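You operate a simulated robot arm through the tools that you are given. There is no shell and no other tool.

Carry out the task below with a simulated two-armed robot. There is one attempt and no reset: what you move stays moved.

TASK
Drop one 70 mL measure of pellets into the small jar with the orange foot.
Fine: stand it in the jar carrier, set the slider, slide the carrier IN, push the pellet filler's button once, slide it OUT; leave the other small jars. Where these are worked on the way, their far stop is far enough and under half their travel is too little: jar carrier.

Only the result counts: the job must be done as asked and must still hold three seconds after the hand-in. Knocking over, shifting, dropping, spilling or breaking anything else fails it.

THE ROBOT
Two 7-joint arms with fingered hands on one trunk that stands fixed in place. Base frame: the origin is at the foot of the trunk, x ahead of it, y to its left, z up; the work surface is at about z = 868. Units: mm, degrees, N and s.
The left shoulder is at [70, 187, 1156], the right one opposite. With the tool pointing down near the work surface each hand reaches from about 420 to 800 mm from the base axis, measured 20 degrees to its own side. Payload 3.6 kg a hand.
The tool frame of a hand sits at the grasp point between the pads (the TCP): z along the fingers, y along the line on which they close. The tips reach 26 mm beyond it. Largest opening 88 mm; the body of the gripper starts 30 mm behind the TCP. The gripper is a hand of 3 fingers: y runs from the thumb to the fingers, the wrist lies at [-17, -98, -164] in the tool frame.
Orientation is that of the tool frame in the base frame, as a unit quaternion [x, y, z, w]. With the fingers straight down and the wrist toward the robot, the tool's x, y and z point along [0, 1, 0], [1, 0, 0] and [0, 0, -1] of the base frame.

THE INTERFACE
- The arms move only by the tool arm_command. It takes "left_steps", "right_steps" or both (then of equal length, played together; a hand with none holds still); each is a list of rows, each a list of 2 entries, a list of its own where there are three numbers: the shift along the base's x, y, z in units of 500 mm (1.0 is 500 mm), then the turn, a rotation vector about the base's x, y, z in units of 180 degrees (1.0 is 180 degrees). In form: [[[dx, dy, dz], [ax, ay, az]], ...]. A call has 1 to 20 rows; each row is the pose to reach, as a shift and turn from the pose commanded when the call began. A call with a number of a shift or a turn outside -1 to 1 is refused whole. A row lasts 0.2 s, in which the tool goes at most 50 mm and 8.6 degrees; a call with a longer step from one row to the next is refused whole. Where a pose cannot be reached the arm comes as near as it can. A force on the tool above 40 N (or 10 N above the force at the start of the call, whichever is more), or a blocked arm, ends the call early, and 0.2 s more pass. In this call time passes only in rows, and 0.2 s behind the last. It gives the time, the measured TCP pose, the force on the tool (base axes), the opening and the grip force at its end, in the units of the frame above (readings bear some noise), with the torque about the TCP (base axes, N m) and any sound that the robot's microphone picked up.
- Cameras (640 x 400 px; columns grow to the right, rows downward): "scene" is now at [243.3, 28.1, 1101.7]; the picture's right is [0.33, -0.94, 0.00], its down [0.04, 0.01, -1.00] and it looks along [0.94, 0.33, 0.04] (base axes); focal length 214 px, centre (320, 200). "left" rides on the left gripper at [-56, -80, -102] in its tool frame; the picture's right is [-0.74, -0.32, 0.60], its down [0.62, -0.67, 0.41] and it looks along [0.27, 0.68, 0.69] (tool axes); focal length 247 px, centre (320, 200). "right" rides on the right gripper at [56, -80, -102] in its tool frame; the picture's right is [-0.73, 0.32, -0.60], its down [-0.62, -0.67, 0.41] and it looks along [-0.27, 0.67, 0.69] (tool axes); focal length 247 px, centre (320, 200). There is no depth. A picture from a camera that has moved, and an enlarged one, comes with that camera's place and axes in the base frame and with its lens.
- camera(camera): a new picture of that camera. No time passes.
- slide_trunk(by): slides the trunk up (or, below 0, down) by that many mm; the arms and the scene camera ride with it, the base frame stays. It gives what a move gives, with no picture.
- move_fingers(fingers, thumb_bend, thumb_turn, hand): sets how far each is bent, from 0 (flat) to 100 (curled in); at 30 the hand is open as for a grip, at 70 the pads meet at the TCP. One left out holds its place. A second passes; each finger stops where it meets its share of the squeeze, and holds until it gets a number again. It is the only way to open and close the hand. It gives what a move gives, with no picture; readings hold the bend of each and the force on the fingers (four entries, about 0 where the hand has none), thumb and palm. thumb_turn goes from beside the hand (0) to across from the fingers (100), as for a grip.
- head_to(pan, tilt): turns the head with the scene camera to pan (to the left, within 60 degrees either way) and tilt (down, from -29 to 69), counted from straight ahead of the robot. It gives what a move gives.
- zoom(camera, box): a new picture of the part [left, top, right, bottom] of that camera's present view, enlarged. No time passes.
- close_job(): hands the job in; it is judged then, once.

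Nothing tells you positions but the pictures and the camera data. Unless the task says otherwise, let go and move clear before handing in.

The tools are called after "Request:" by a JSON object that holds its "fn" and its "kwargs". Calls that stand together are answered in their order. arm_command: Moves the arms, as the interface text tells. Its arguments: {"type":"object","properties":{"left_steps":{"type":"array"},"right_steps":{"type":"array"}},"required":[]} The other tools are called the same way: slide_trunk (by) slides the trunk up or down; move_fingers (fingers, thumb_bend, thumb_turn, hand) moves the fingers one by one; head_to (pan, tilt) turns the head that bears the scene camera; camera (camera) takes a picture; zoom (camera, box) takes an enlarged picture of a part of a camera's view; close_job () hands the job in.

At the start:

```text
time: 0.0
left_position: [417.5, 376.1, 1342.5]
left_ee_rot: [0.706, 0.708, 0.0, 0.0]
left_ft_force: [-0.4, -0.1, 0.2]
left_ft_torque: [0.02, 0.02, 0.0]
left_grip_width: 87.6
left_gripper_force: 0.0
left_shape: jaw
left_bend: [30.0, 30.0, 98.0]
left_finger forces: [0.0, 0.0, 0.0, 0.1, 0.0, 0.0]
right_position: [568.5, -53.4, 1303.4]
right_ee_rot: [0.707, 0.707, 0.0, 0.0]
right_ft_force: [0.2, 0.0, -0.5]
right_ft_torque: [0.02, 0.0, 0.0]
right_grip_width: 87.6
right_gripper_force: 0.1
right_shape: jaw
right_bend: [30.0, 30.0, 98.0]
right_finger forces: [0.0, 0.1, 0.0, 0.1, 0.1, 0.1]
trunk travel left (down, up): [-300.0, 457.0]
head pan, tilt: [19.1, -2.4]
```

scene: 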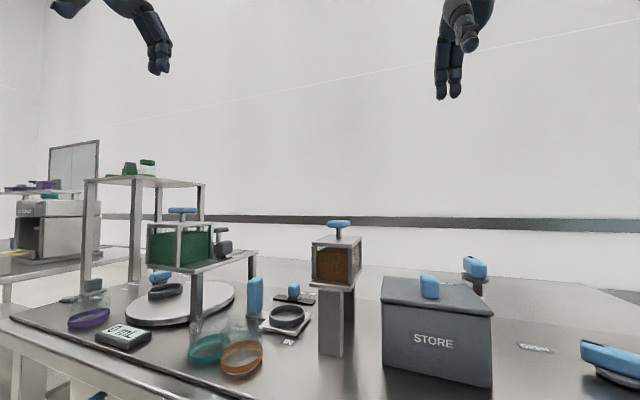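
right: 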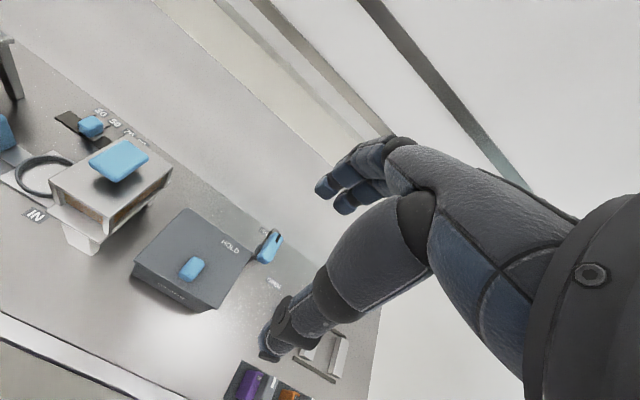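
left: 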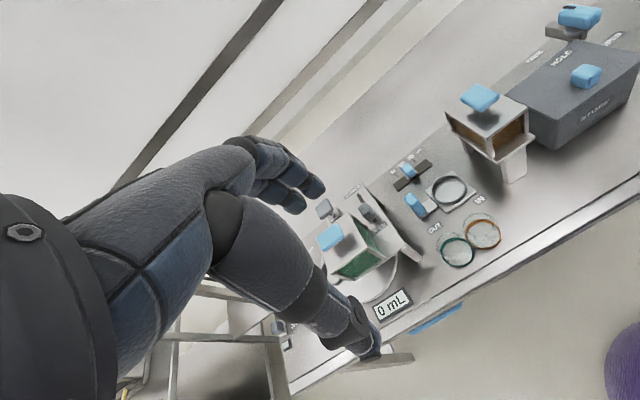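

I see a table with a green-filled dispenser, a brown-filled (pellet) dispenser, a jar carrier with IN/OUT marks and a slider, and small transparent jars with teal, orange and purple feet. First I look closer by tilting the head down.

Request:
{"fn": "head_to", "kwargs": {"pan": 15, "tilt": 35}}

Request:
{"fn": "camera", "kwargs": {"camera": "scene"}}

Request:
{"fn": "zoom", "kwargs": {"camera": "left", "box": [360, 60, 580, 280]}}

Request:
{"fn": "zoom", "kwargs": {"camera": "right", "box": [0, 80, 240, 260]}}

```text
time: 1.0
left_position: [418.3, 376.6, 1342.4]
left_ee_rot: [0.706, 0.708, 0.0, 0.0]
left_ft_force: [0.0, 0.1, -0.1]
left_ft_torque: [-0.01, 0.01, -0.03]
left_grip_width: 87.6
left_gripper_force: 0.1
left_shape: jaw
left_bend: [30.0, 30.0, 98.0]
left_finger forces: [0.1, 0.0, 0.1, 0.0, 0.0, 0.0]
right_position: [568.1, -54.0, 1303.1]
right_ee_rot: [0.706, 0.708, -0.002, -0.001]
right_ft_force: [0.1, -0.7, -0.6]
right_ft_torque: [-0.02, 0.01, -0.01]
right_grip_width: 87.7
right_gripper_force: 0.0
right_shape: jaw
right_bend: [30.0, 30.0, 98.0]
right_finger forces: [0.0, 0.0, 0.0, 0.0, 0.0, 0.0]
trunk travel left (down, up): [-300.0, 457.0]
head pan, tilt: [15.0, 35.0]
```

```text
taken
camera scene: at [244.4, 21.9, 1041.9], right [0.26, -0.97, 0.0], down [-0.55, -0.15, -0.82], along [0.79, 0.21, -0.57], focal length 214 px, centre (320, 200)
```

scene: 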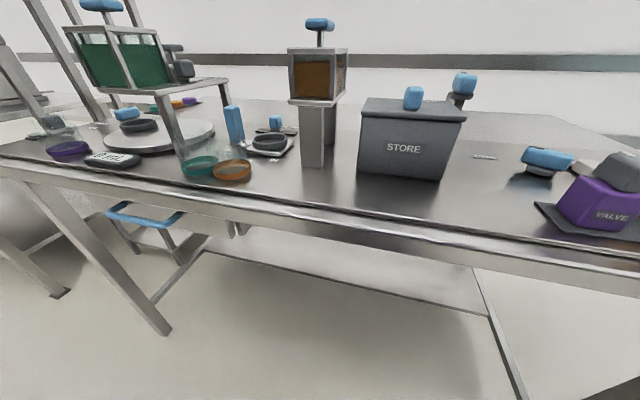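

```text
1.82 times, centred on (470, 170) of left
camera zoom: at [338.6, 319.7, 1444.1], right [-0.32, -0.74, -0.6], down [-0.67, 0.62, -0.41], along [0.67, 0.27, -0.69], focal length 449 px, centre (47, 254)
```

zoom: 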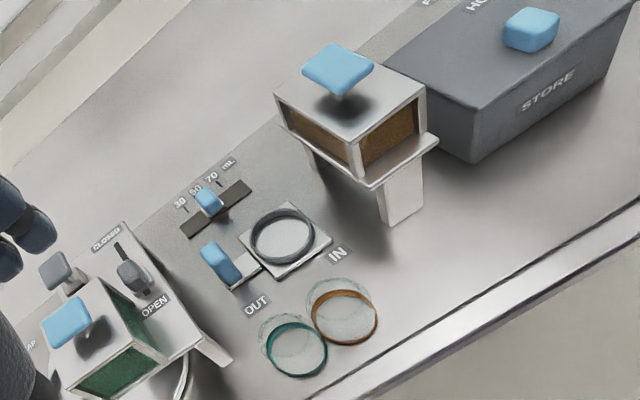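

```text
2.22 times, centred on (120, 170) of right
camera zoom: at [487.8, 2.2, 1403.6], right [0.32, -0.73, 0.6], down [-0.66, -0.62, -0.41], along [0.68, -0.27, -0.69], focal length 549 px, centre (764, 267)
```

zoom: 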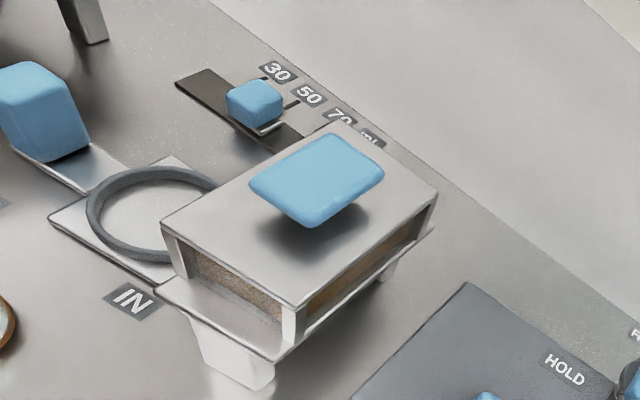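

The jars, carrier and brown filler are visible: orange jar at about (520, 253), carrier ring at about (636, 239), filler to its right. I zoom for detail before moving.

Request:
{"fn": "zoom", "kwargs": {"camera": "scene", "box": [160, 80, 360, 205]}}

Request:
{"fn": "zoom", "kwargs": {"camera": "left", "box": [380, 140, 540, 280]}}

Request:
{"fn": "zoom", "kwargs": {"camera": "scene", "box": [0, 0, 320, 200]}}

Request:
{"fn": "zoom", "kwargs": {"camera": "left", "box": [300, 160, 440, 340]}}

```text
3.20 times, centred on (260, 142) of scene
camera zoom: at [244.4, 21.9, 1041.9], right [0.26, -0.97, 0.0], down [-0.55, -0.15, -0.82], along [0.79, 0.21, -0.57], focal length 686 px, centre (512, 384)
```

zoom: 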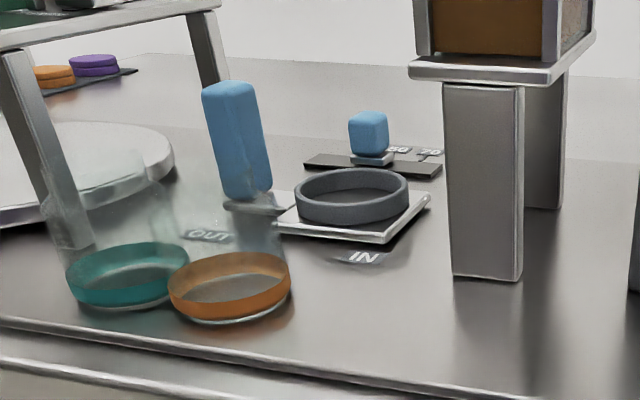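

```text
2.86 times, centred on (460, 210) of left
camera zoom: at [338.6, 319.7, 1444.1], right [-0.32, -0.74, -0.6], down [-0.67, 0.62, -0.41], along [0.67, 0.27, -0.69], focal length 706 px, centre (-80, 171)
```

zoom: 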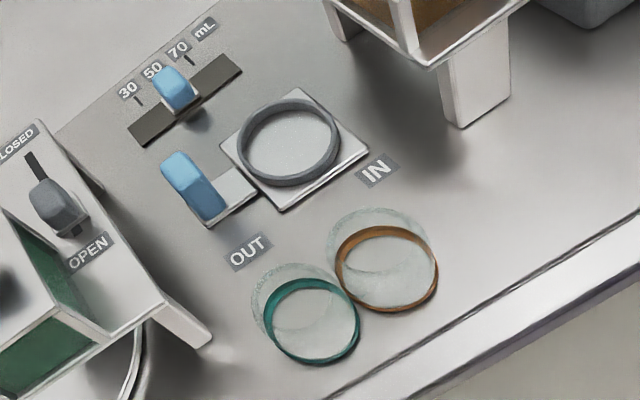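

```text
2.00 times, centred on (160, 100) of scene
camera zoom: at [244.4, 21.9, 1041.9], right [0.26, -0.97, 0.0], down [-0.55, -0.15, -0.82], along [0.79, 0.21, -0.57], focal length 429 px, centre (640, 400)
```

zoom: 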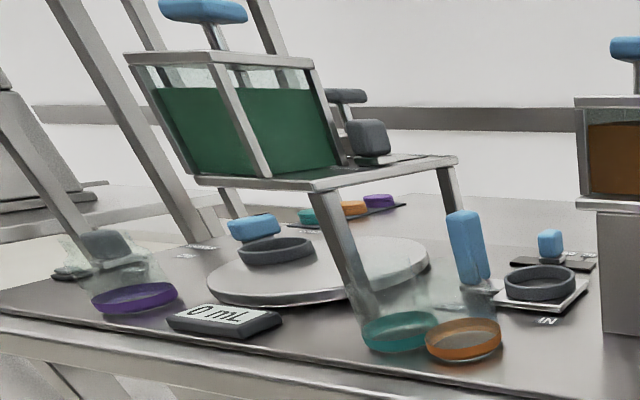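

```text
2.22 times, centred on (370, 250) of left
camera zoom: at [338.6, 319.7, 1444.1], right [-0.32, -0.74, -0.6], down [-0.67, 0.62, -0.41], along [0.67, 0.27, -0.69], focal length 549 px, centre (209, 89)
```

zoom: 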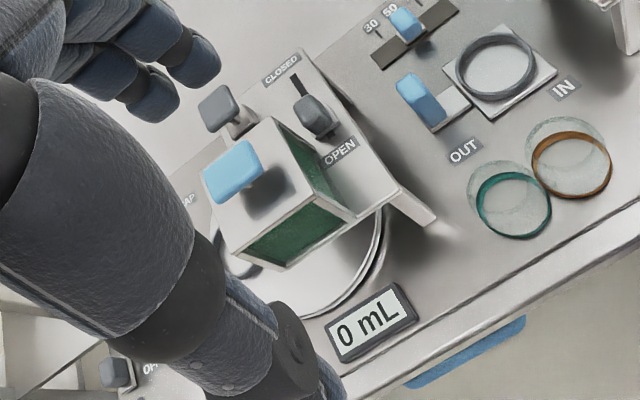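

The pellet filler (brown) has its legs either side of the carrier track; the carrier slides toward it (IN). I bring the left hand to the front of the orange jar, well above it, to look from close by.

Request:
{"fn": "arm_command", "kwargs": {"left_steps": [[[0.0025, -0.034, -0.075], [0, 0, 0]], [[0.005, -0.068, -0.15], [0, 0, 0]], [[0.0075, -0.102, -0.225], [0, 0, 0]], [[0.01, -0.136, -0.3], [0, 0, 0]], [[0.0125, -0.17, -0.375], [0, 0, 0]], [[0.015, -0.204, -0.45], [0, 0, 0]], [[0.0175, -0.238, -0.525], [0, 0, 0]], [[0.02, -0.272, -0.6], [0, 0, 0]]]}}

Request:
{"fn": "camera", "kwargs": {"camera": "left"}}

Request:
{"fn": "camera", "kwargs": {"camera": "scene"}}

```text
time: 2.8
left_position: [427.8, 238.4, 1041.0]
left_ee_rot: [0.706, 0.708, -0.001, 0.0]
left_ft_force: [-0.7, -0.6, -0.1]
left_ft_torque: [-0.02, 0.01, -0.03]
left_grip_width: 87.7
left_gripper_force: 0.0
left_shape: jaw
left_bend: [30.0, 30.0, 98.0]
left_finger forces: [0.0, 0.0, 0.0, 0.1, 0.1, 0.0]
right_position: [569.0, -53.0, 1302.5]
right_ee_rot: [0.706, 0.708, 0.0, 0.0]
right_ft_force: [-0.3, 0.1, -0.2]
right_ft_torque: [-0.04, 0.01, 0.01]
right_grip_width: 87.7
right_gripper_force: 0.0
right_shape: jaw
right_bend: [30.0, 30.0, 98.0]
right_finger forces: [0.0, 0.0, 0.1, 0.0, 0.1, 0.0]
trunk travel left (down, up): [-300.0, 457.0]
head pan, tilt: [15.0, 35.0]
```

```text
taken
camera left: at [348.3, 182.3, 1143.2], right [-0.32, -0.74, -0.6], down [-0.67, 0.62, -0.41], along [0.68, 0.27, -0.69], focal length 247 px, centre (320, 200)
```

left: 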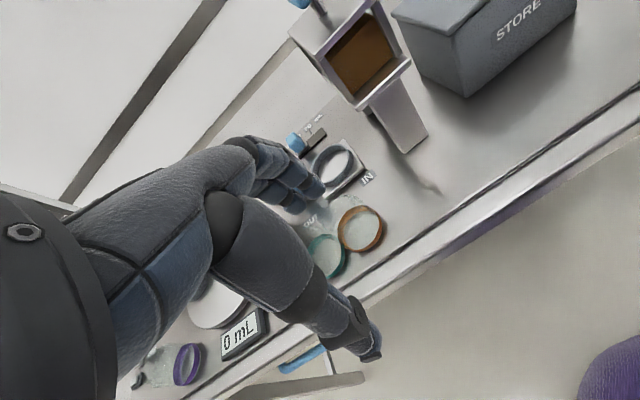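

```text
taken
camera scene: at [244.6, 21.8, 1041.7], right [0.26, -0.97, 0.0], down [-0.55, -0.15, -0.82], along [0.79, 0.21, -0.57], focal length 214 px, centre (320, 200)
```

scene: 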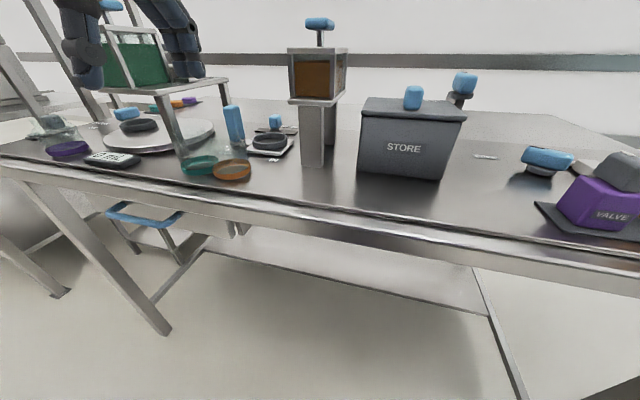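

The hand is now above and in front of the jars. I zoom on the jars, carrier and filler to measure them.

Request:
{"fn": "zoom", "kwargs": {"camera": "left", "box": [280, 110, 440, 290]}}

Request:
{"fn": "zoom", "kwargs": {"camera": "scene", "box": [170, 90, 310, 190]}}

Request:
{"fn": "zoom", "kwargs": {"camera": "scene", "box": [260, 0, 400, 180]}}

Request:
{"fn": "zoom", "kwargs": {"camera": "right", "box": [0, 80, 200, 260]}}

```text
2.22 times, centred on (360, 200) of left
camera zoom: at [348.3, 182.3, 1143.2], right [-0.32, -0.74, -0.6], down [-0.67, 0.62, -0.41], along [0.68, 0.27, -0.69], focal length 549 px, centre (231, 200)
```

zoom: 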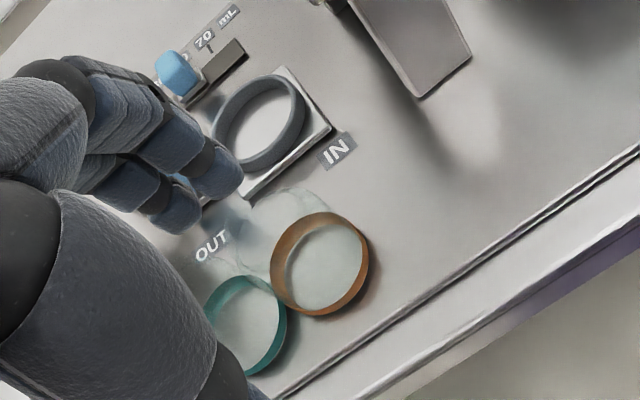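

```text
4.00 times, centred on (240, 140) of scene
camera zoom: at [244.6, 21.8, 1041.7], right [0.26, -0.97, 0.0], down [-0.55, -0.15, -0.82], along [0.79, 0.21, -0.57], focal length 858 px, centre (640, 440)
```

zoom: 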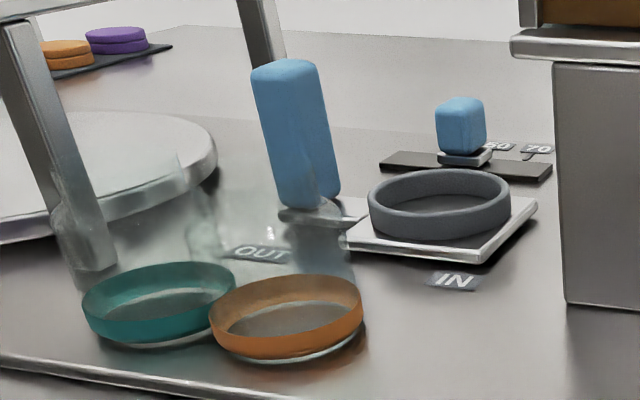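

```text
2.22 times, centred on (330, 90) of scene
camera zoom: at [244.6, 21.8, 1041.7], right [0.26, -0.97, 0.0], down [-0.55, -0.15, -0.82], along [0.79, 0.21, -0.57], focal length 477 px, centre (298, 444)
```

zoom: 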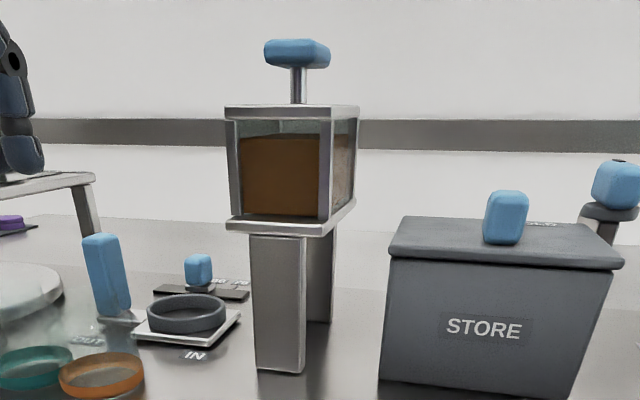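

```text
2.22 times, centred on (100, 170) of right
camera zoom: at [488.2, 2.2, 1403.4], right [0.32, -0.73, 0.6], down [-0.66, -0.62, -0.41], along [0.68, -0.27, -0.69], focal length 549 px, centre (809, 267)
```

zoom: 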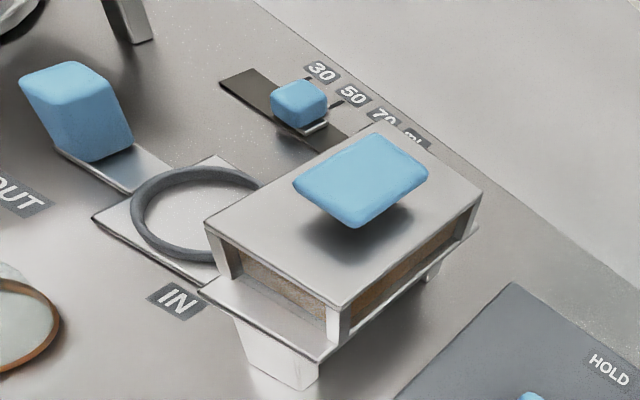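

The orange jar stands at about (524, 254), the carrier ring at (643, 239), its blue handle at (650, 318), the slider knob at (748, 273) on 50, filler button at (640, 128, 1080). I zoom further to get the jar's height and look with the head turned more.

Request:
{"fn": "zoom", "kwargs": {"camera": "left", "box": [320, 180, 400, 260]}}

Request:
{"fn": "zoom", "kwargs": {"camera": "scene", "box": [175, 120, 265, 185]}}

Request:
{"fn": "head_to", "kwargs": {"pan": 35, "tilt": 30}}

Request:
{"fn": "zoom", "kwargs": {"camera": "scene", "box": [220, 100, 420, 225]}}

```text
5.00 times, centred on (360, 220) of left
camera zoom: at [348.3, 182.3, 1143.2], right [-0.32, -0.74, -0.6], down [-0.67, 0.62, -0.41], along [0.68, 0.27, -0.69], focal length 1235 px, centre (120, 100)
```

zoom: 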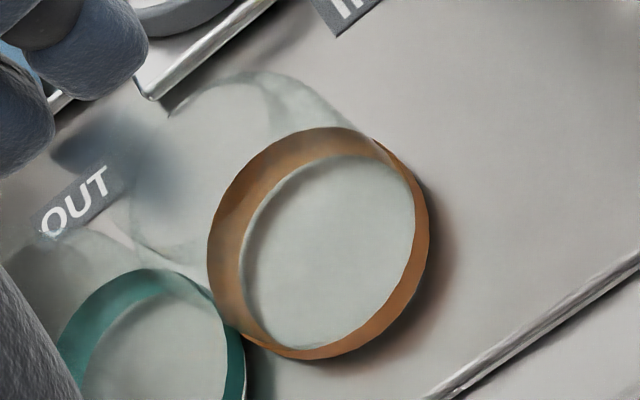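

```text
6.15 times, centred on (220, 152) of scene
camera zoom: at [244.6, 21.8, 1041.7], right [0.26, -0.97, 0.0], down [-0.55, -0.15, -0.82], along [0.79, 0.21, -0.57], focal length 1320 px, centre (935, 492)
```

zoom: 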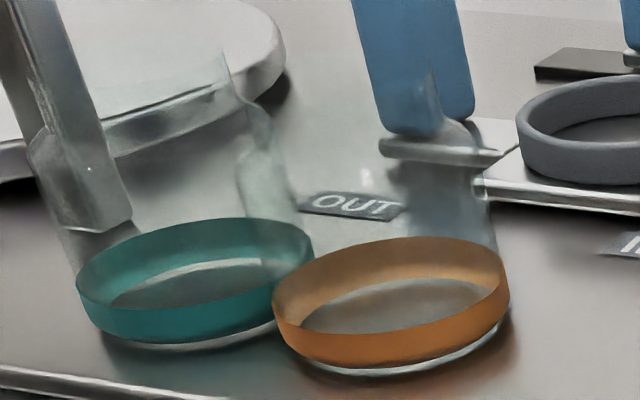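

```text
time: 3.7
left_position: [426.8, 239.9, 1041.1]
left_ee_rot: [0.706, 0.708, -0.001, 0.0]
left_ft_force: [0.5, 0.8, -0.7]
left_ft_torque: [0.03, -0.02, -0.03]
left_grip_width: 87.8
left_gripper_force: 0.0
left_shape: jaw
left_bend: [30.0, 30.0, 98.0]
left_finger forces: [0.0, 0.1, 0.1, 0.1, 0.1, 0.0]
right_position: [567.6, -52.6, 1302.1]
right_ee_rot: [0.706, 0.708, 0.0, 0.0]
right_ft_force: [-0.1, 0.6, -0.2]
right_ft_torque: [-0.01, 0.0, 0.0]
right_grip_width: 87.6
right_gripper_force: 0.0
right_shape: jaw
right_bend: [30.0, 30.0, 98.0]
right_finger forces: [0.1, 0.0, 0.0, 0.0, 0.1, 0.0]
trunk travel left (down, up): [-300.0, 457.0]
head pan, tilt: [35.0, 30.0]
```

```text
3.20 times, centred on (320, 162) of scene
camera zoom: at [233.5, 50.8, 1049.6], right [0.57, -0.82, 0.0], down [-0.41, -0.29, -0.87], along [0.71, 0.5, -0.5], focal length 686 px, centre (320, 320)
```

zoom: 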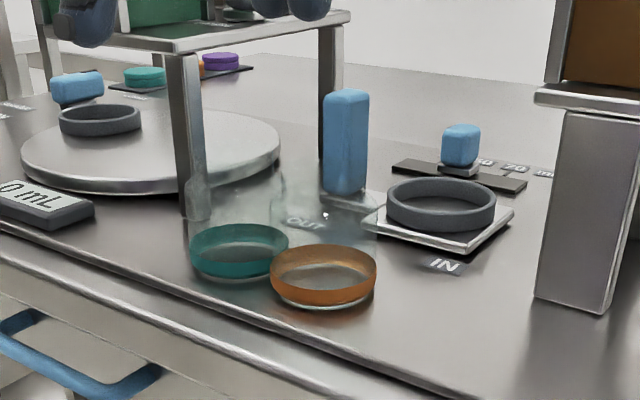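

I look closer at the jar's glass outline from this head angle.

Request:
{"fn": "zoom", "kwargs": {"camera": "scene", "box": [270, 135, 350, 200]}}

Request:
{"fn": "zoom", "kwargs": {"camera": "scene", "box": [310, 110, 400, 180]}}

Request:
{"fn": "camera", "kwargs": {"camera": "scene"}}

```text
6.15 times, centred on (310, 168) of scene
camera zoom: at [233.5, 50.8, 1049.6], right [0.57, -0.82, 0.0], down [-0.41, -0.29, -0.87], along [0.71, 0.5, -0.5], focal length 1320 px, centre (382, 400)
```

zoom: 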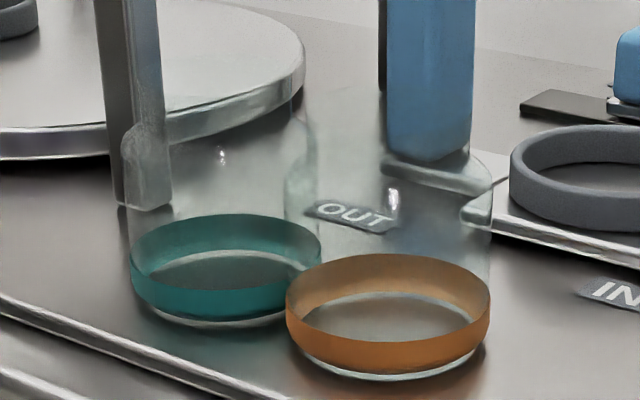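

```text
5.71 times, centred on (355, 145) of scene
camera zoom: at [233.5, 50.8, 1049.6], right [0.57, -0.82, 0.0], down [-0.41, -0.29, -0.87], along [0.71, 0.5, -0.5], focal length 1226 px, centre (120, 514)
```

zoom: 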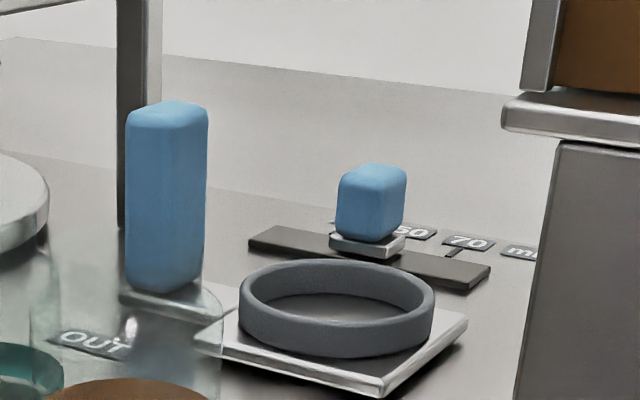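

```text
taken
camera scene: at [233.5, 50.8, 1049.6], right [0.57, -0.82, 0.0], down [-0.41, -0.29, -0.87], along [0.71, 0.5, -0.5], focal length 214 px, centre (320, 200)
```

scene: 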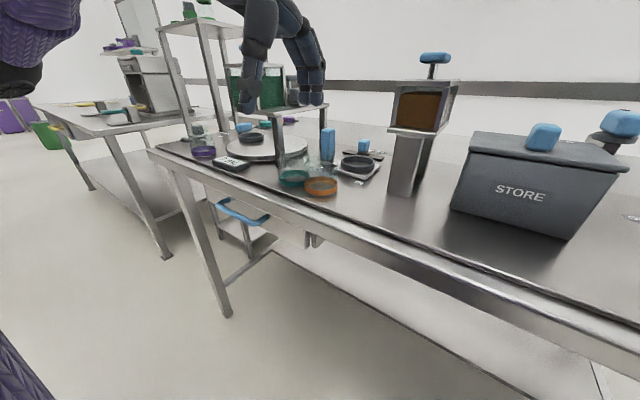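

The jars seem to have a shoulder and maybe a neck; I need the total height before grasping, so I zoom tightly on the glass.

Request:
{"fn": "zoom", "kwargs": {"camera": "scene", "box": [300, 135, 345, 165]}}

Request:
{"fn": "zoom", "kwargs": {"camera": "scene", "box": [275, 125, 315, 160]}}

Request:
{"fn": "zoom", "kwargs": {"camera": "scene", "box": [175, 110, 235, 165]}}

Request:
{"fn": "zoom", "kwargs": {"camera": "left", "box": [325, 185, 375, 235]}}

```text
13.33 times, centred on (322, 150) of scene
camera zoom: at [233.5, 50.8, 1049.6], right [0.57, -0.82, 0.0], down [-0.41, -0.29, -0.87], along [0.71, 0.5, -0.5], focal length 2860 px, centre (287, 867)
```

zoom: 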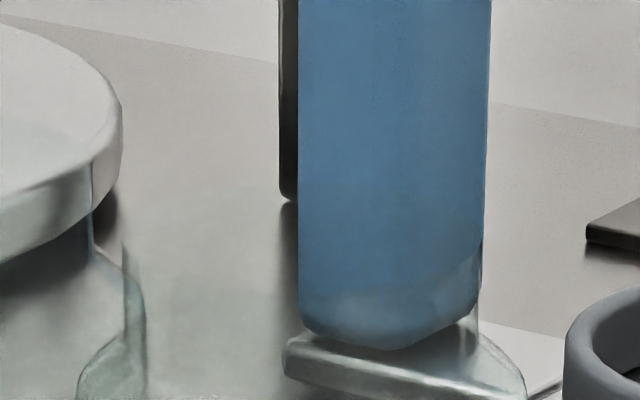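

```text
11.43 times, centred on (295, 142) of scene
camera zoom: at [233.5, 50.8, 1049.6], right [0.57, -0.82, 0.0], down [-0.41, -0.29, -0.87], along [0.71, 0.5, -0.5], focal length 2451 px, centre (606, 857)
```

zoom: 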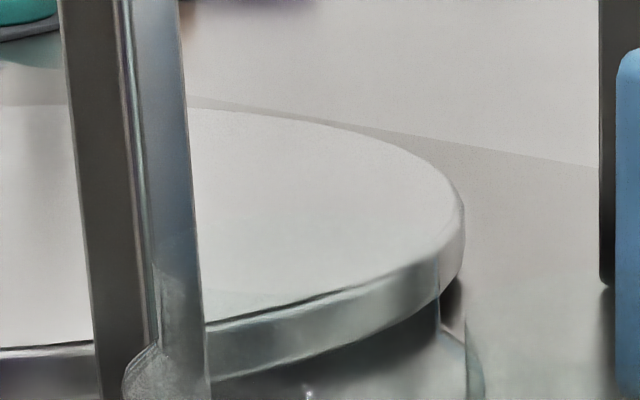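

```text
7.27 times, centred on (205, 138) of scene
camera zoom: at [233.5, 50.8, 1049.6], right [0.57, -0.82, 0.0], down [-0.41, -0.29, -0.87], along [0.71, 0.5, -0.5], focal length 1560 px, centre (1156, 654)
```

zoom: 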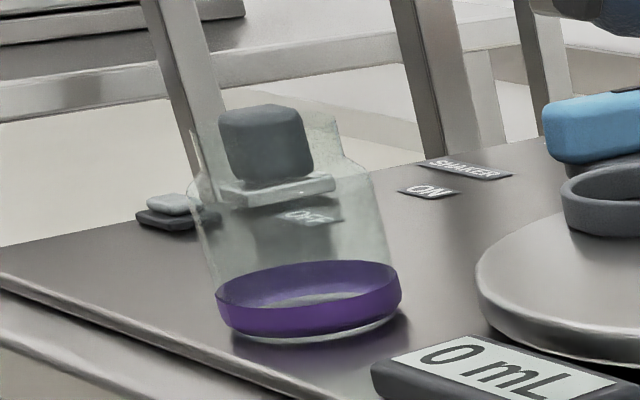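

```text
8.00 times, centred on (350, 210) of left
camera zoom: at [348.2, 182.6, 1143.7], right [-0.32, -0.74, -0.6], down [-0.67, 0.62, -0.41], along [0.67, 0.27, -0.69], focal length 1976 px, centre (80, 120)
```

zoom: 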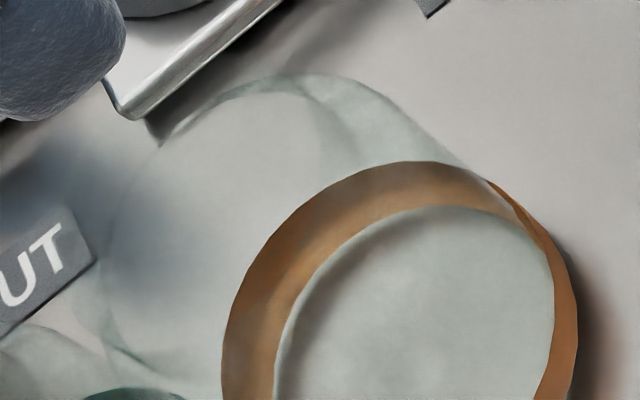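

The purple jar shows the shape: body 61 mm wide, shoulder at about 48 mm, a narrower neck, about 70 mm tall overall. I move the left hand above the orange jar and stop with the fingertips at rim height to check the alignment.

Request:
{"fn": "arm_command", "kwargs": {"left_steps": [[[0.06, 0.01, 0], [0, 0, 0]], [[0.13, 0.02, 0], [0, 0, 0]], [[0.194, 0.029, 0], [0, 0, 0]], [[0.194, 0.029, -0.06], [0, 0, 0]], [[0.194, 0.029, -0.11], [0, 0, 0]], [[0.194, 0.029, -0.14], [0, 0, 0]]]}}

Request:
{"fn": "camera", "kwargs": {"camera": "scene"}}

Request:
{"fn": "zoom", "kwargs": {"camera": "scene", "box": [240, 80, 400, 220]}}

Request:
{"fn": "camera", "kwargs": {"camera": "left"}}

```text
time: 5.1
left_position: [526.3, 253.8, 971.7]
left_ee_rot: [0.707, 0.708, 0.0, 0.0]
left_ft_force: [0.0, 0.4, -0.5]
left_ft_torque: [-0.01, 0.0, 0.02]
left_grip_width: 87.8
left_gripper_force: 0.0
left_shape: jaw
left_bend: [30.0, 30.0, 98.0]
left_finger forces: [0.0, 0.0, 0.0, 0.1, 0.0, 0.1]
right_position: [569.6, -52.7, 1302.9]
right_ee_rot: [0.706, 0.708, 0.001, 0.0]
right_ft_force: [-0.5, -0.3, -0.4]
right_ft_torque: [-0.01, 0.01, 0.02]
right_grip_width: 87.7
right_gripper_force: 0.2
right_shape: jaw
right_bend: [30.0, 30.0, 98.0]
right_finger forces: [0.0, 0.0, 0.0, 0.0, 0.0, 0.0]
trunk travel left (down, up): [-300.0, 457.0]
head pan, tilt: [35.0, 30.0]
```

```text
taken
camera scene: at [233.4, 51.0, 1049.6], right [0.57, -0.82, 0.0], down [-0.41, -0.29, -0.87], along [0.71, 0.5, -0.5], focal length 214 px, centre (320, 200)
```

scene: 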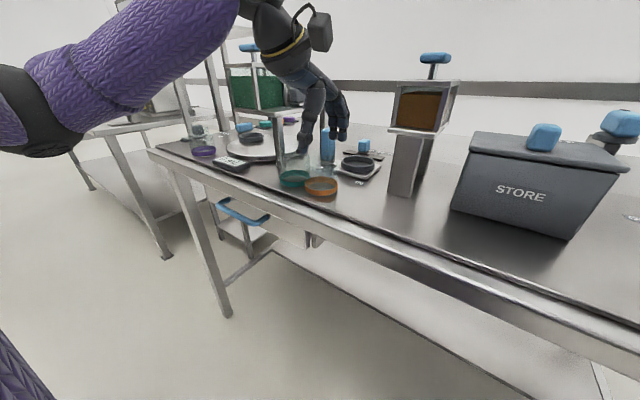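

```text
2.86 times, centred on (320, 150) of scene
camera zoom: at [233.4, 51.0, 1049.6], right [0.57, -0.82, 0.0], down [-0.41, -0.29, -0.87], along [0.71, 0.5, -0.5], focal length 613 px, centre (320, 343)
```

zoom: 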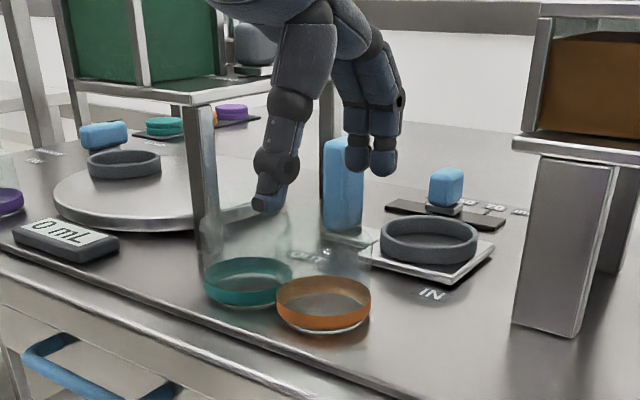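

```text
taken
camera left: at [446.2, 197.7, 1074.2], right [-0.32, -0.74, -0.6], down [-0.67, 0.62, -0.41], along [0.68, 0.27, -0.69], focal length 247 px, centre (320, 200)
```

left: 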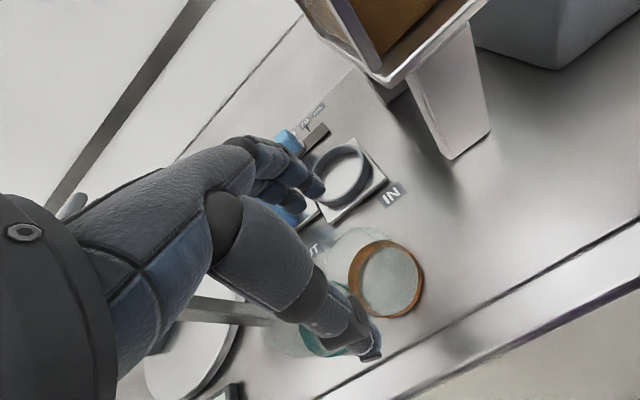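

The hand straddles the jar's rim evenly (thumb in front, fingers behind), and the ray estimates put the jar within 2 mm of the tool axis. I lower the hand to grip height, about 42 mm above the table.

Request:
{"fn": "arm_command", "kwargs": {"left_steps": [[[-0.002, 0, -0.03], [0, 0, 0]], [[-0.002, 0, -0.06], [0, 0, 0]], [[-0.002, 0, -0.09], [0, 0, 0]], [[-0.002, 0, -0.11], [0, 0, 0]], [[-0.002, 0, -0.123], [0, 0, 0]]]}}

Request:
{"fn": "zoom", "kwargs": {"camera": "scene", "box": [240, 80, 400, 220]}}

Request:
{"fn": "zoom", "kwargs": {"camera": "left", "box": [240, 120, 480, 380]}}

```text
time: 6.3
left_position: [525.3, 254.8, 910.4]
left_ee_rot: [0.706, 0.708, 0.0, 0.0]
left_ft_force: [-0.4, -0.3, 0.0]
left_ft_torque: [-0.01, 0.04, 0.0]
left_grip_width: 88.0
left_gripper_force: 0.1
left_shape: jaw
left_bend: [30.0, 30.0, 98.0]
left_finger forces: [0.0, 0.0, 0.1, 0.1, 0.1, 0.0]
right_position: [567.5, -53.7, 1301.3]
right_ee_rot: [0.706, 0.708, 0.0, -0.001]
right_ft_force: [0.1, 0.5, 0.5]
right_ft_torque: [0.02, -0.02, 0.01]
right_grip_width: 87.9
right_gripper_force: 0.0
right_shape: jaw
right_bend: [30.0, 30.0, 98.0]
right_finger forces: [0.1, 0.0, 0.0, 0.0, 0.0, 0.0]
trunk travel left (down, up): [-300.0, 457.0]
head pan, tilt: [35.0, 30.0]
```

```text
2.86 times, centred on (320, 150) of scene
camera zoom: at [233.4, 51.0, 1049.6], right [0.57, -0.82, 0.0], down [-0.41, -0.29, -0.87], along [0.71, 0.5, -0.5], focal length 613 px, centre (320, 343)
```

zoom: 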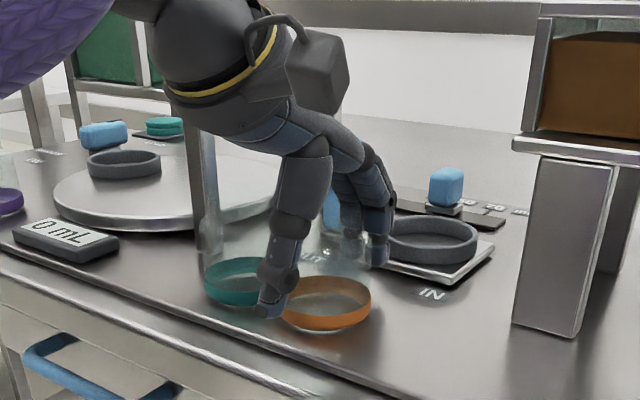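

```text
1.54 times, centred on (360, 250) of left
camera zoom: at [445.5, 198.6, 1012.6], right [-0.32, -0.74, -0.6], down [-0.67, 0.62, -0.41], along [0.67, 0.27, -0.69], focal length 380 px, centre (258, 123)
```

zoom: 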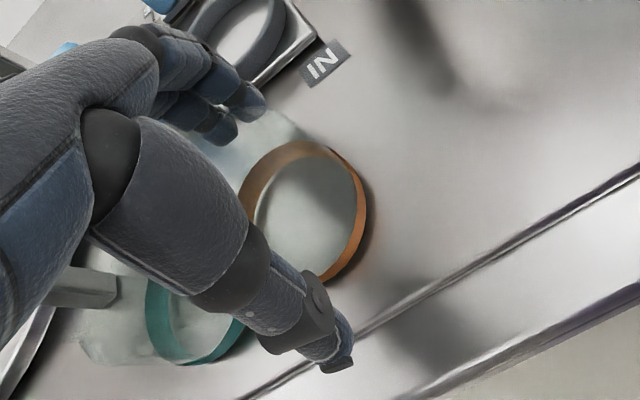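

The hand is at grip height with no contact. I close fingers and thumb gradually around the jar body.

Request:
{"fn": "move_fingers", "kwargs": {"hand": "left", "fingers": 41, "thumb_bend": 41}}

Request:
{"fn": "zoom", "kwargs": {"camera": "left", "box": [240, 120, 480, 380]}}

```text
time: 7.3
left_position: [524.6, 254.3, 910.5]
left_ee_rot: [0.706, 0.708, 0.0, 0.0]
left_ft_force: [-0.2, 0.1, -0.2]
left_ft_torque: [-0.03, -0.04, 0.0]
left_grip_width: 65.3
left_gripper_force: 0.1
left_shape: fingers
left_bend: [41.0, 41.0, 98.0]
left_finger forces: [0.0, 0.0, 0.1, 0.0, 0.1, 0.0]
right_position: [569.0, -53.1, 1302.5]
right_ee_rot: [0.707, 0.708, 0.0, 0.001]
right_ft_force: [0.9, 0.6, -0.7]
right_ft_torque: [0.0, -0.02, -0.02]
right_grip_width: 87.6
right_gripper_force: 0.1
right_shape: jaw
right_bend: [30.0, 30.0, 98.0]
right_finger forces: [0.0, 0.0, 0.1, 0.0, 0.1, 0.1]
trunk travel left (down, up): [-300.0, 457.0]
head pan, tilt: [35.0, 30.0]
```

```text
1.54 times, centred on (360, 250) of left
camera zoom: at [445.4, 198.4, 1012.8], right [-0.32, -0.74, -0.6], down [-0.67, 0.62, -0.41], along [0.67, 0.27, -0.69], focal length 380 px, centre (258, 123)
```

zoom: 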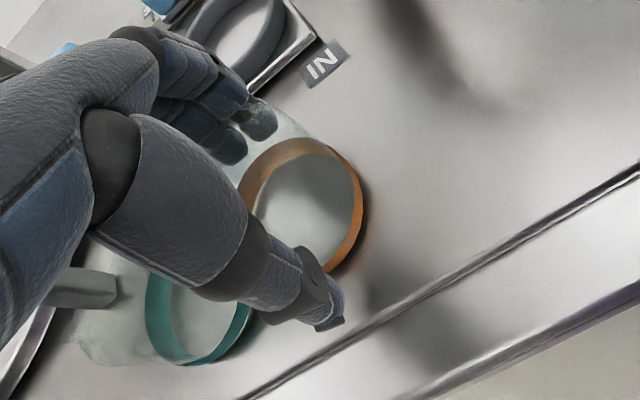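

Opening is 65 mm and nothing touches yet. I close further to grip.

Request:
{"fn": "move_fingers", "kwargs": {"hand": "left", "fingers": 46, "thumb_bend": 46}}

Request:
{"fn": "zoom", "kwargs": {"camera": "left", "box": [240, 120, 480, 380]}}

```text
time: 8.3
left_position: [524.6, 254.5, 909.4]
left_ee_rot: [0.707, 0.707, 0.0, 0.0]
left_ft_force: [0.5, -0.1, 0.3]
left_ft_torque: [-0.04, -0.08, 0.01]
left_grip_width: 59.2
left_gripper_force: 3.3
left_shape: fingers
left_bend: [44.0, 44.0, 97.0]
left_finger forces: [1.7, 1.7, 0.0, 0.0, 2.7, 0.0]
right_position: [568.3, -53.1, 1301.0]
right_ee_rot: [0.707, 0.707, 0.0, 0.001]
right_ft_force: [0.0, 0.9, -0.1]
right_ft_torque: [0.0, 0.0, -0.01]
right_grip_width: 87.6
right_gripper_force: 0.1
right_shape: jaw
right_bend: [30.0, 30.0, 98.0]
right_finger forces: [0.1, 0.0, 0.1, 0.1, 0.0, 0.0]
trunk travel left (down, up): [-300.0, 457.0]
head pan, tilt: [35.0, 30.0]
```

```text
1.54 times, centred on (360, 250) of left
camera zoom: at [445.4, 198.4, 1012.8], right [-0.32, -0.74, -0.6], down [-0.67, 0.62, -0.41], along [0.67, 0.27, -0.69], focal length 380 px, centre (258, 123)
```

zoom: 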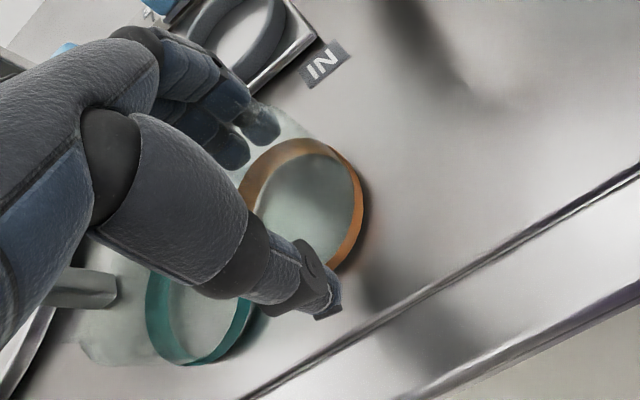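

Contact on both sides at 59 mm with light force. I squeeze somewhat more for a secure hold.

Request:
{"fn": "move_fingers", "kwargs": {"hand": "left", "fingers": 53, "thumb_bend": 53}}

Request:
{"fn": "zoom", "kwargs": {"camera": "left", "box": [240, 120, 480, 380]}}

```text
time: 9.3
left_position: [525.4, 253.9, 911.4]
left_ee_rot: [0.706, 0.708, 0.0, -0.001]
left_ft_force: [0.9, 0.4, 4.4]
left_ft_torque: [0.0, -0.24, 0.01]
left_grip_width: 55.6
left_gripper_force: 10.8
left_shape: fingers
left_bend: [46.0, 48.0, 97.0]
left_finger forces: [6.0, 5.3, 0.0, 0.0, 9.7, 0.0]
right_position: [569.0, -53.7, 1301.7]
right_ee_rot: [0.706, 0.708, 0.0, 0.0]
right_ft_force: [1.0, 0.2, 0.0]
right_ft_torque: [0.02, 0.01, 0.0]
right_grip_width: 87.6
right_gripper_force: 0.0
right_shape: jaw
right_bend: [30.0, 30.0, 98.0]
right_finger forces: [0.0, 0.0, 0.1, 0.0, 0.0, 0.0]
trunk travel left (down, up): [-300.0, 457.0]
head pan, tilt: [35.0, 30.0]
```

```text
1.54 times, centred on (360, 250) of left
camera zoom: at [445.4, 198.4, 1013.1], right [-0.32, -0.74, -0.6], down [-0.67, 0.62, -0.41], along [0.68, 0.27, -0.69], focal length 380 px, centre (258, 123)
```

zoom: 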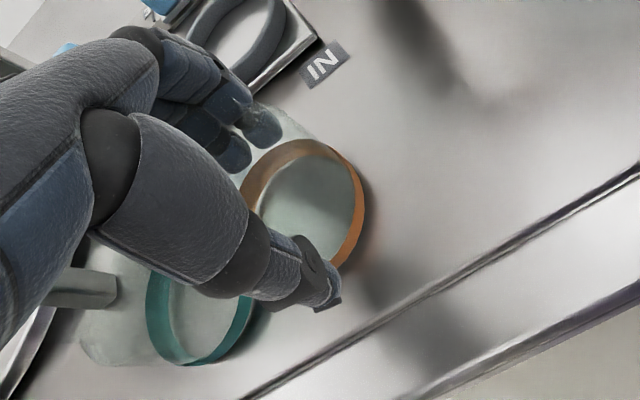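

Grip is 11 N. I lift the jar a few millimetres, then 30 mm, and check that it follows the hand.

Request:
{"fn": "arm_command", "kwargs": {"left_steps": [[[0, 0, 0.01], [0, 0, 0]], [[0, 0, 0.02], [0, 0, 0]], [[0, 0, 0.04], [0, 0, 0]], [[0, 0, 0.06], [0, 0, 0]]]}}

Request:
{"fn": "zoom", "kwargs": {"camera": "left", "box": [240, 120, 480, 380]}}

Request:
{"fn": "zoom", "kwargs": {"camera": "scene", "box": [260, 100, 400, 200]}}

```text
time: 10.3
left_position: [524.3, 254.4, 941.8]
left_ee_rot: [0.706, 0.708, 0.0, 0.0]
left_ft_force: [0.5, -0.8, -1.3]
left_ft_torque: [0.0, -0.01, 0.0]
left_grip_width: 55.1
left_gripper_force: 10.0
left_shape: fingers
left_bend: [47.0, 48.0, 97.0]
left_finger forces: [5.5, 4.7, 0.0, 0.0, 10.2, 0.0]
right_position: [569.2, -53.9, 1301.9]
right_ee_rot: [0.706, 0.708, 0.0, 0.0]
right_ft_force: [0.5, -0.9, -0.3]
right_ft_torque: [0.0, 0.0, 0.01]
right_grip_width: 87.8
right_gripper_force: 0.0
right_shape: jaw
right_bend: [30.0, 30.0, 98.0]
right_finger forces: [0.1, 0.0, 0.1, 0.0, 0.1, 0.0]
trunk travel left (down, up): [-300.0, 457.0]
head pan, tilt: [35.0, 30.0]
```

```text
1.54 times, centred on (360, 250) of left
camera zoom: at [444.3, 198.0, 1043.3], right [-0.32, -0.74, -0.6], down [-0.67, 0.62, -0.41], along [0.67, 0.27, -0.69], focal length 380 px, centre (258, 123)
```

zoom: 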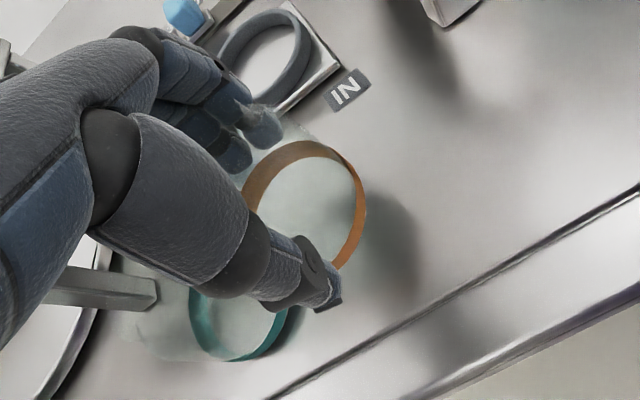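

```text
4.00 times, centred on (330, 150) of scene
camera zoom: at [233.4, 50.9, 1049.6], right [0.57, -0.82, 0.0], down [-0.41, -0.29, -0.87], along [0.71, 0.5, -0.5], focal length 858 px, centre (280, 400)
```

zoom: 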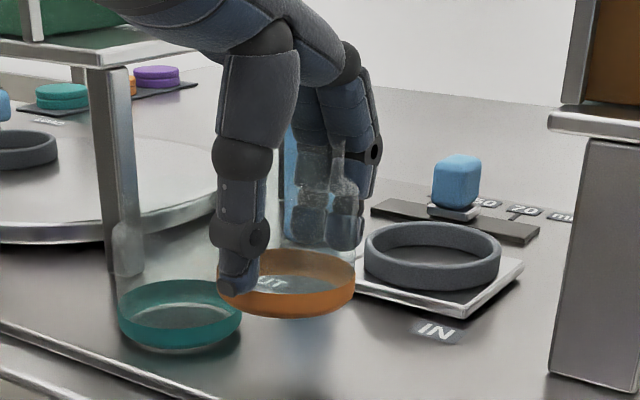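

The jar lifted cleanly and sits centred in the grip. I raise it a bit more and carry it above the carrier ring, stopping well above for a visual check.

Request:
{"fn": "arm_command", "kwargs": {"left_steps": [[[0, 0, 0.05], [0, 0, 0]], [[0.05, -0.006, 0.05], [0, 0, 0]], [[0.11, -0.014, 0.05], [0, 0, 0]], [[0.17, -0.022, 0.05], [0, 0, 0]], [[0.22, -0.028, 0.05], [0, 0, 0]], [[0.24, -0.03, 0.05], [0, 0, 0]]]}}

Request:
{"fn": "camera", "kwargs": {"camera": "left"}}

Request:
{"fn": "zoom", "kwargs": {"camera": "left", "box": [240, 120, 440, 320]}}

Request:
{"fn": "zoom", "kwargs": {"camera": "scene", "box": [280, 80, 440, 190]}}

```text
time: 11.7
left_position: [643.6, 241.0, 964.8]
left_ee_rot: [0.707, 0.708, 0.0, 0.001]
left_ft_force: [0.5, 0.1, -0.7]
left_ft_torque: [0.01, 0.01, -0.01]
left_grip_width: 55.1
left_gripper_force: 9.9
left_shape: fingers
left_bend: [47.0, 48.0, 97.0]
left_finger forces: [5.5, 4.7, 0.1, 0.0, 10.0, 0.0]
right_position: [568.0, -53.3, 1302.9]
right_ee_rot: [0.706, 0.708, -0.001, -0.001]
right_ft_force: [-0.2, 0.5, 0.4]
right_ft_torque: [0.0, -0.04, -0.01]
right_grip_width: 87.9
right_gripper_force: 0.1
right_shape: jaw
right_bend: [30.0, 30.0, 98.0]
right_finger forces: [0.0, 0.1, 0.1, 0.1, 0.0, 0.1]
trunk travel left (down, up): [-300.0, 457.0]
head pan, tilt: [35.0, 30.0]
```

```text
taken
camera left: at [564.9, 184.1, 1066.5], right [-0.32, -0.74, -0.6], down [-0.67, 0.62, -0.41], along [0.67, 0.27, -0.69], focal length 247 px, centre (320, 200)
```

left: 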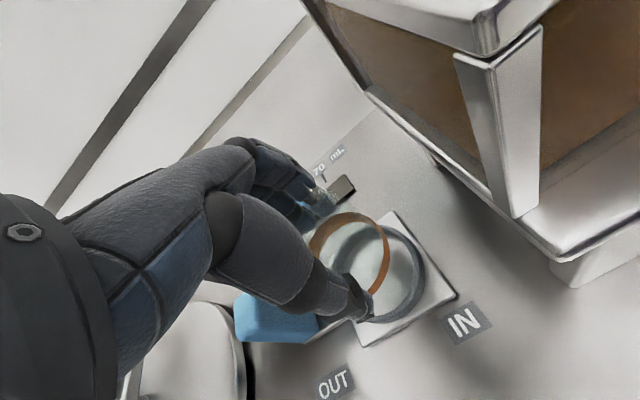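

```text
2.00 times, centred on (340, 220) of left
camera zoom: at [564.9, 184.1, 1066.5], right [-0.32, -0.74, -0.6], down [-0.67, 0.62, -0.41], along [0.67, 0.27, -0.69], focal length 494 px, centre (280, 160)
```

zoom: 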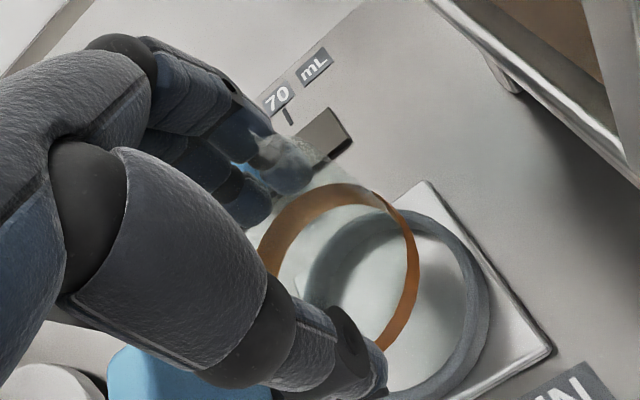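

```text
3.64 times, centred on (360, 135) of scene
camera zoom: at [233.5, 50.9, 1049.6], right [0.57, -0.82, 0.0], down [-0.41, -0.29, -0.87], along [0.71, 0.5, -0.5], focal length 780 px, centre (174, 436)
```

zoom: 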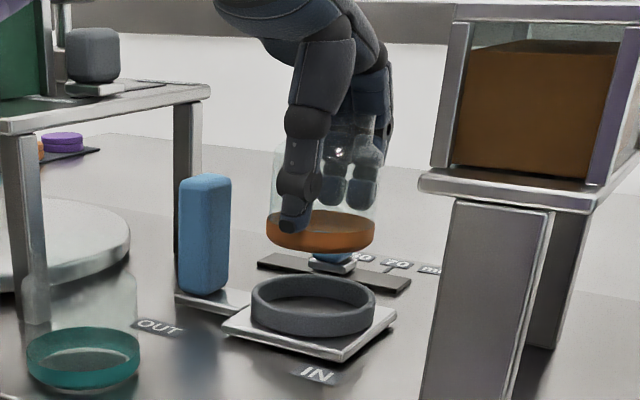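

The jar hovers right above the ring. I take tight zooms from both cameras to fine-tune the alignment.

Request:
{"fn": "zoom", "kwargs": {"camera": "left", "box": [300, 200, 440, 340]}}

Request:
{"fn": "zoom", "kwargs": {"camera": "scene", "box": [335, 125, 395, 185]}}

```text
2.86 times, centred on (370, 270) of left
camera zoom: at [564.9, 184.1, 1066.5], right [-0.32, -0.74, -0.6], down [-0.67, 0.62, -0.41], along [0.67, 0.27, -0.69], focal length 706 px, centre (177, 0)
```

zoom: 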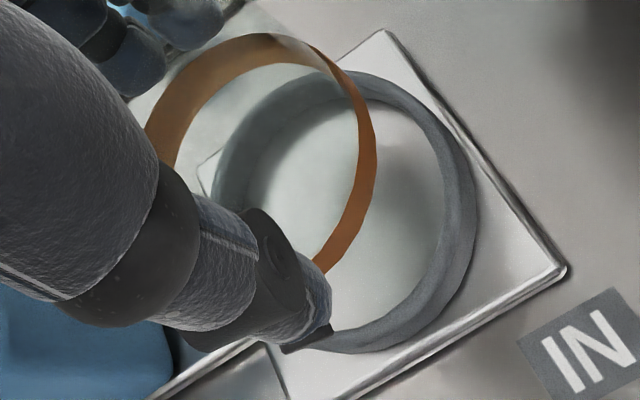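

```text
6.67 times, centred on (365, 155) of scene
camera zoom: at [233.5, 50.9, 1049.6], right [0.57, -0.82, 0.0], down [-0.41, -0.29, -0.87], along [0.71, 0.5, -0.5], focal length 1430 px, centre (20, 500)
```

zoom: 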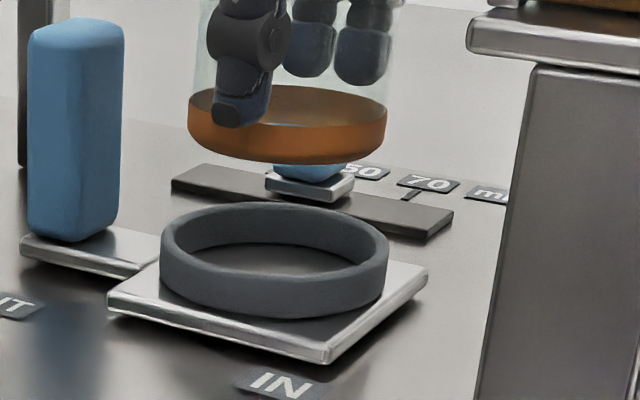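

Both views agree that the jar is centred on the ring to within about 1 mm. I lower it slowly into the ring, stopping just above the seat because the thumb tip sits near the lip's height.

Request:
{"fn": "arm_command", "kwargs": {"left_steps": [[[0, -0.001, -0.02], [0, 0, 0]], [[0, -0.001, -0.04], [0, 0, 0]], [[0, -0.001, -0.052], [0, 0, 0]], [[0, -0.001, -0.06], [0, 0, 0]], [[0, -0.001, -0.066], [0, 0, 0]], [[0, -0.001, -0.072], [0, 0, 0]], [[0, -0.001, -0.078], [0, 0, 0]]]}}

Request:
{"fn": "zoom", "kwargs": {"camera": "left", "box": [300, 200, 440, 340]}}

Request:
{"fn": "zoom", "kwargs": {"camera": "scene", "box": [335, 125, 395, 185]}}

```text
time: 13.3
left_position: [643.4, 239.0, 926.0]
left_ee_rot: [0.706, 0.708, -0.001, 0.0]
left_ft_force: [-0.2, 0.2, -0.4]
left_ft_torque: [0.01, -0.02, -0.01]
left_grip_width: 55.1
left_gripper_force: 9.7
left_shape: fingers
left_bend: [47.0, 48.0, 97.0]
left_finger forces: [5.4, 4.6, 0.0, 0.0, 9.9, 0.0]
right_position: [568.6, -53.3, 1303.5]
right_ee_rot: [0.707, 0.708, -0.001, -0.001]
right_ft_force: [-1.1, -0.3, 0.0]
right_ft_torque: [-0.04, 0.0, 0.0]
right_grip_width: 87.9
right_gripper_force: 0.0
right_shape: jaw
right_bend: [30.0, 30.0, 98.0]
right_finger forces: [0.1, 0.0, 0.0, 0.1, 0.0, 0.0]
trunk travel left (down, up): [-300.0, 457.0]
head pan, tilt: [35.0, 30.0]
```

```text
2.86 times, centred on (370, 270) of left
camera zoom: at [564.6, 182.5, 1028.7], right [-0.32, -0.74, -0.6], down [-0.67, 0.62, -0.41], along [0.67, 0.27, -0.69], focal length 706 px, centre (177, 0)
```

zoom: 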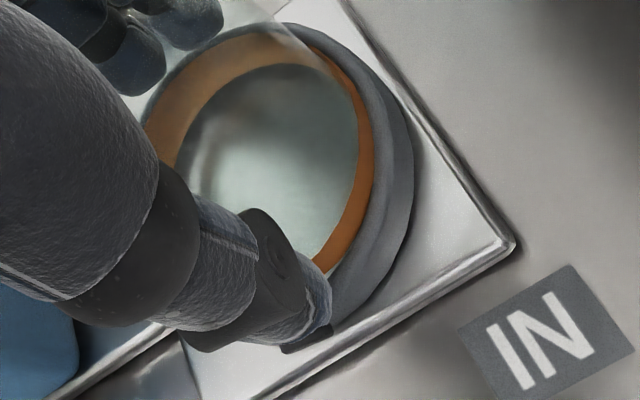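

```text
6.67 times, centred on (365, 155) of scene
camera zoom: at [233.5, 50.9, 1049.6], right [0.57, -0.82, 0.0], down [-0.41, -0.29, -0.87], along [0.71, 0.5, -0.5], focal length 1430 px, centre (20, 500)
```

zoom: 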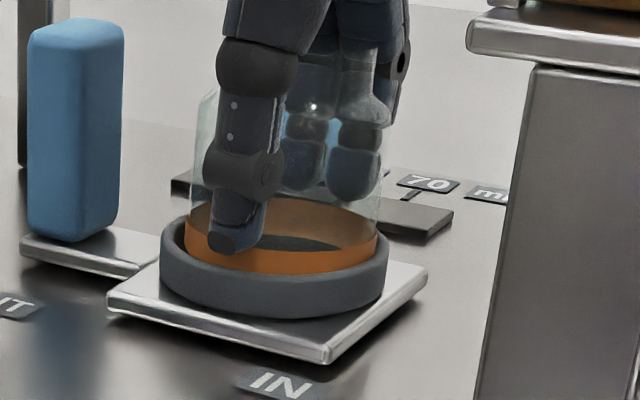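

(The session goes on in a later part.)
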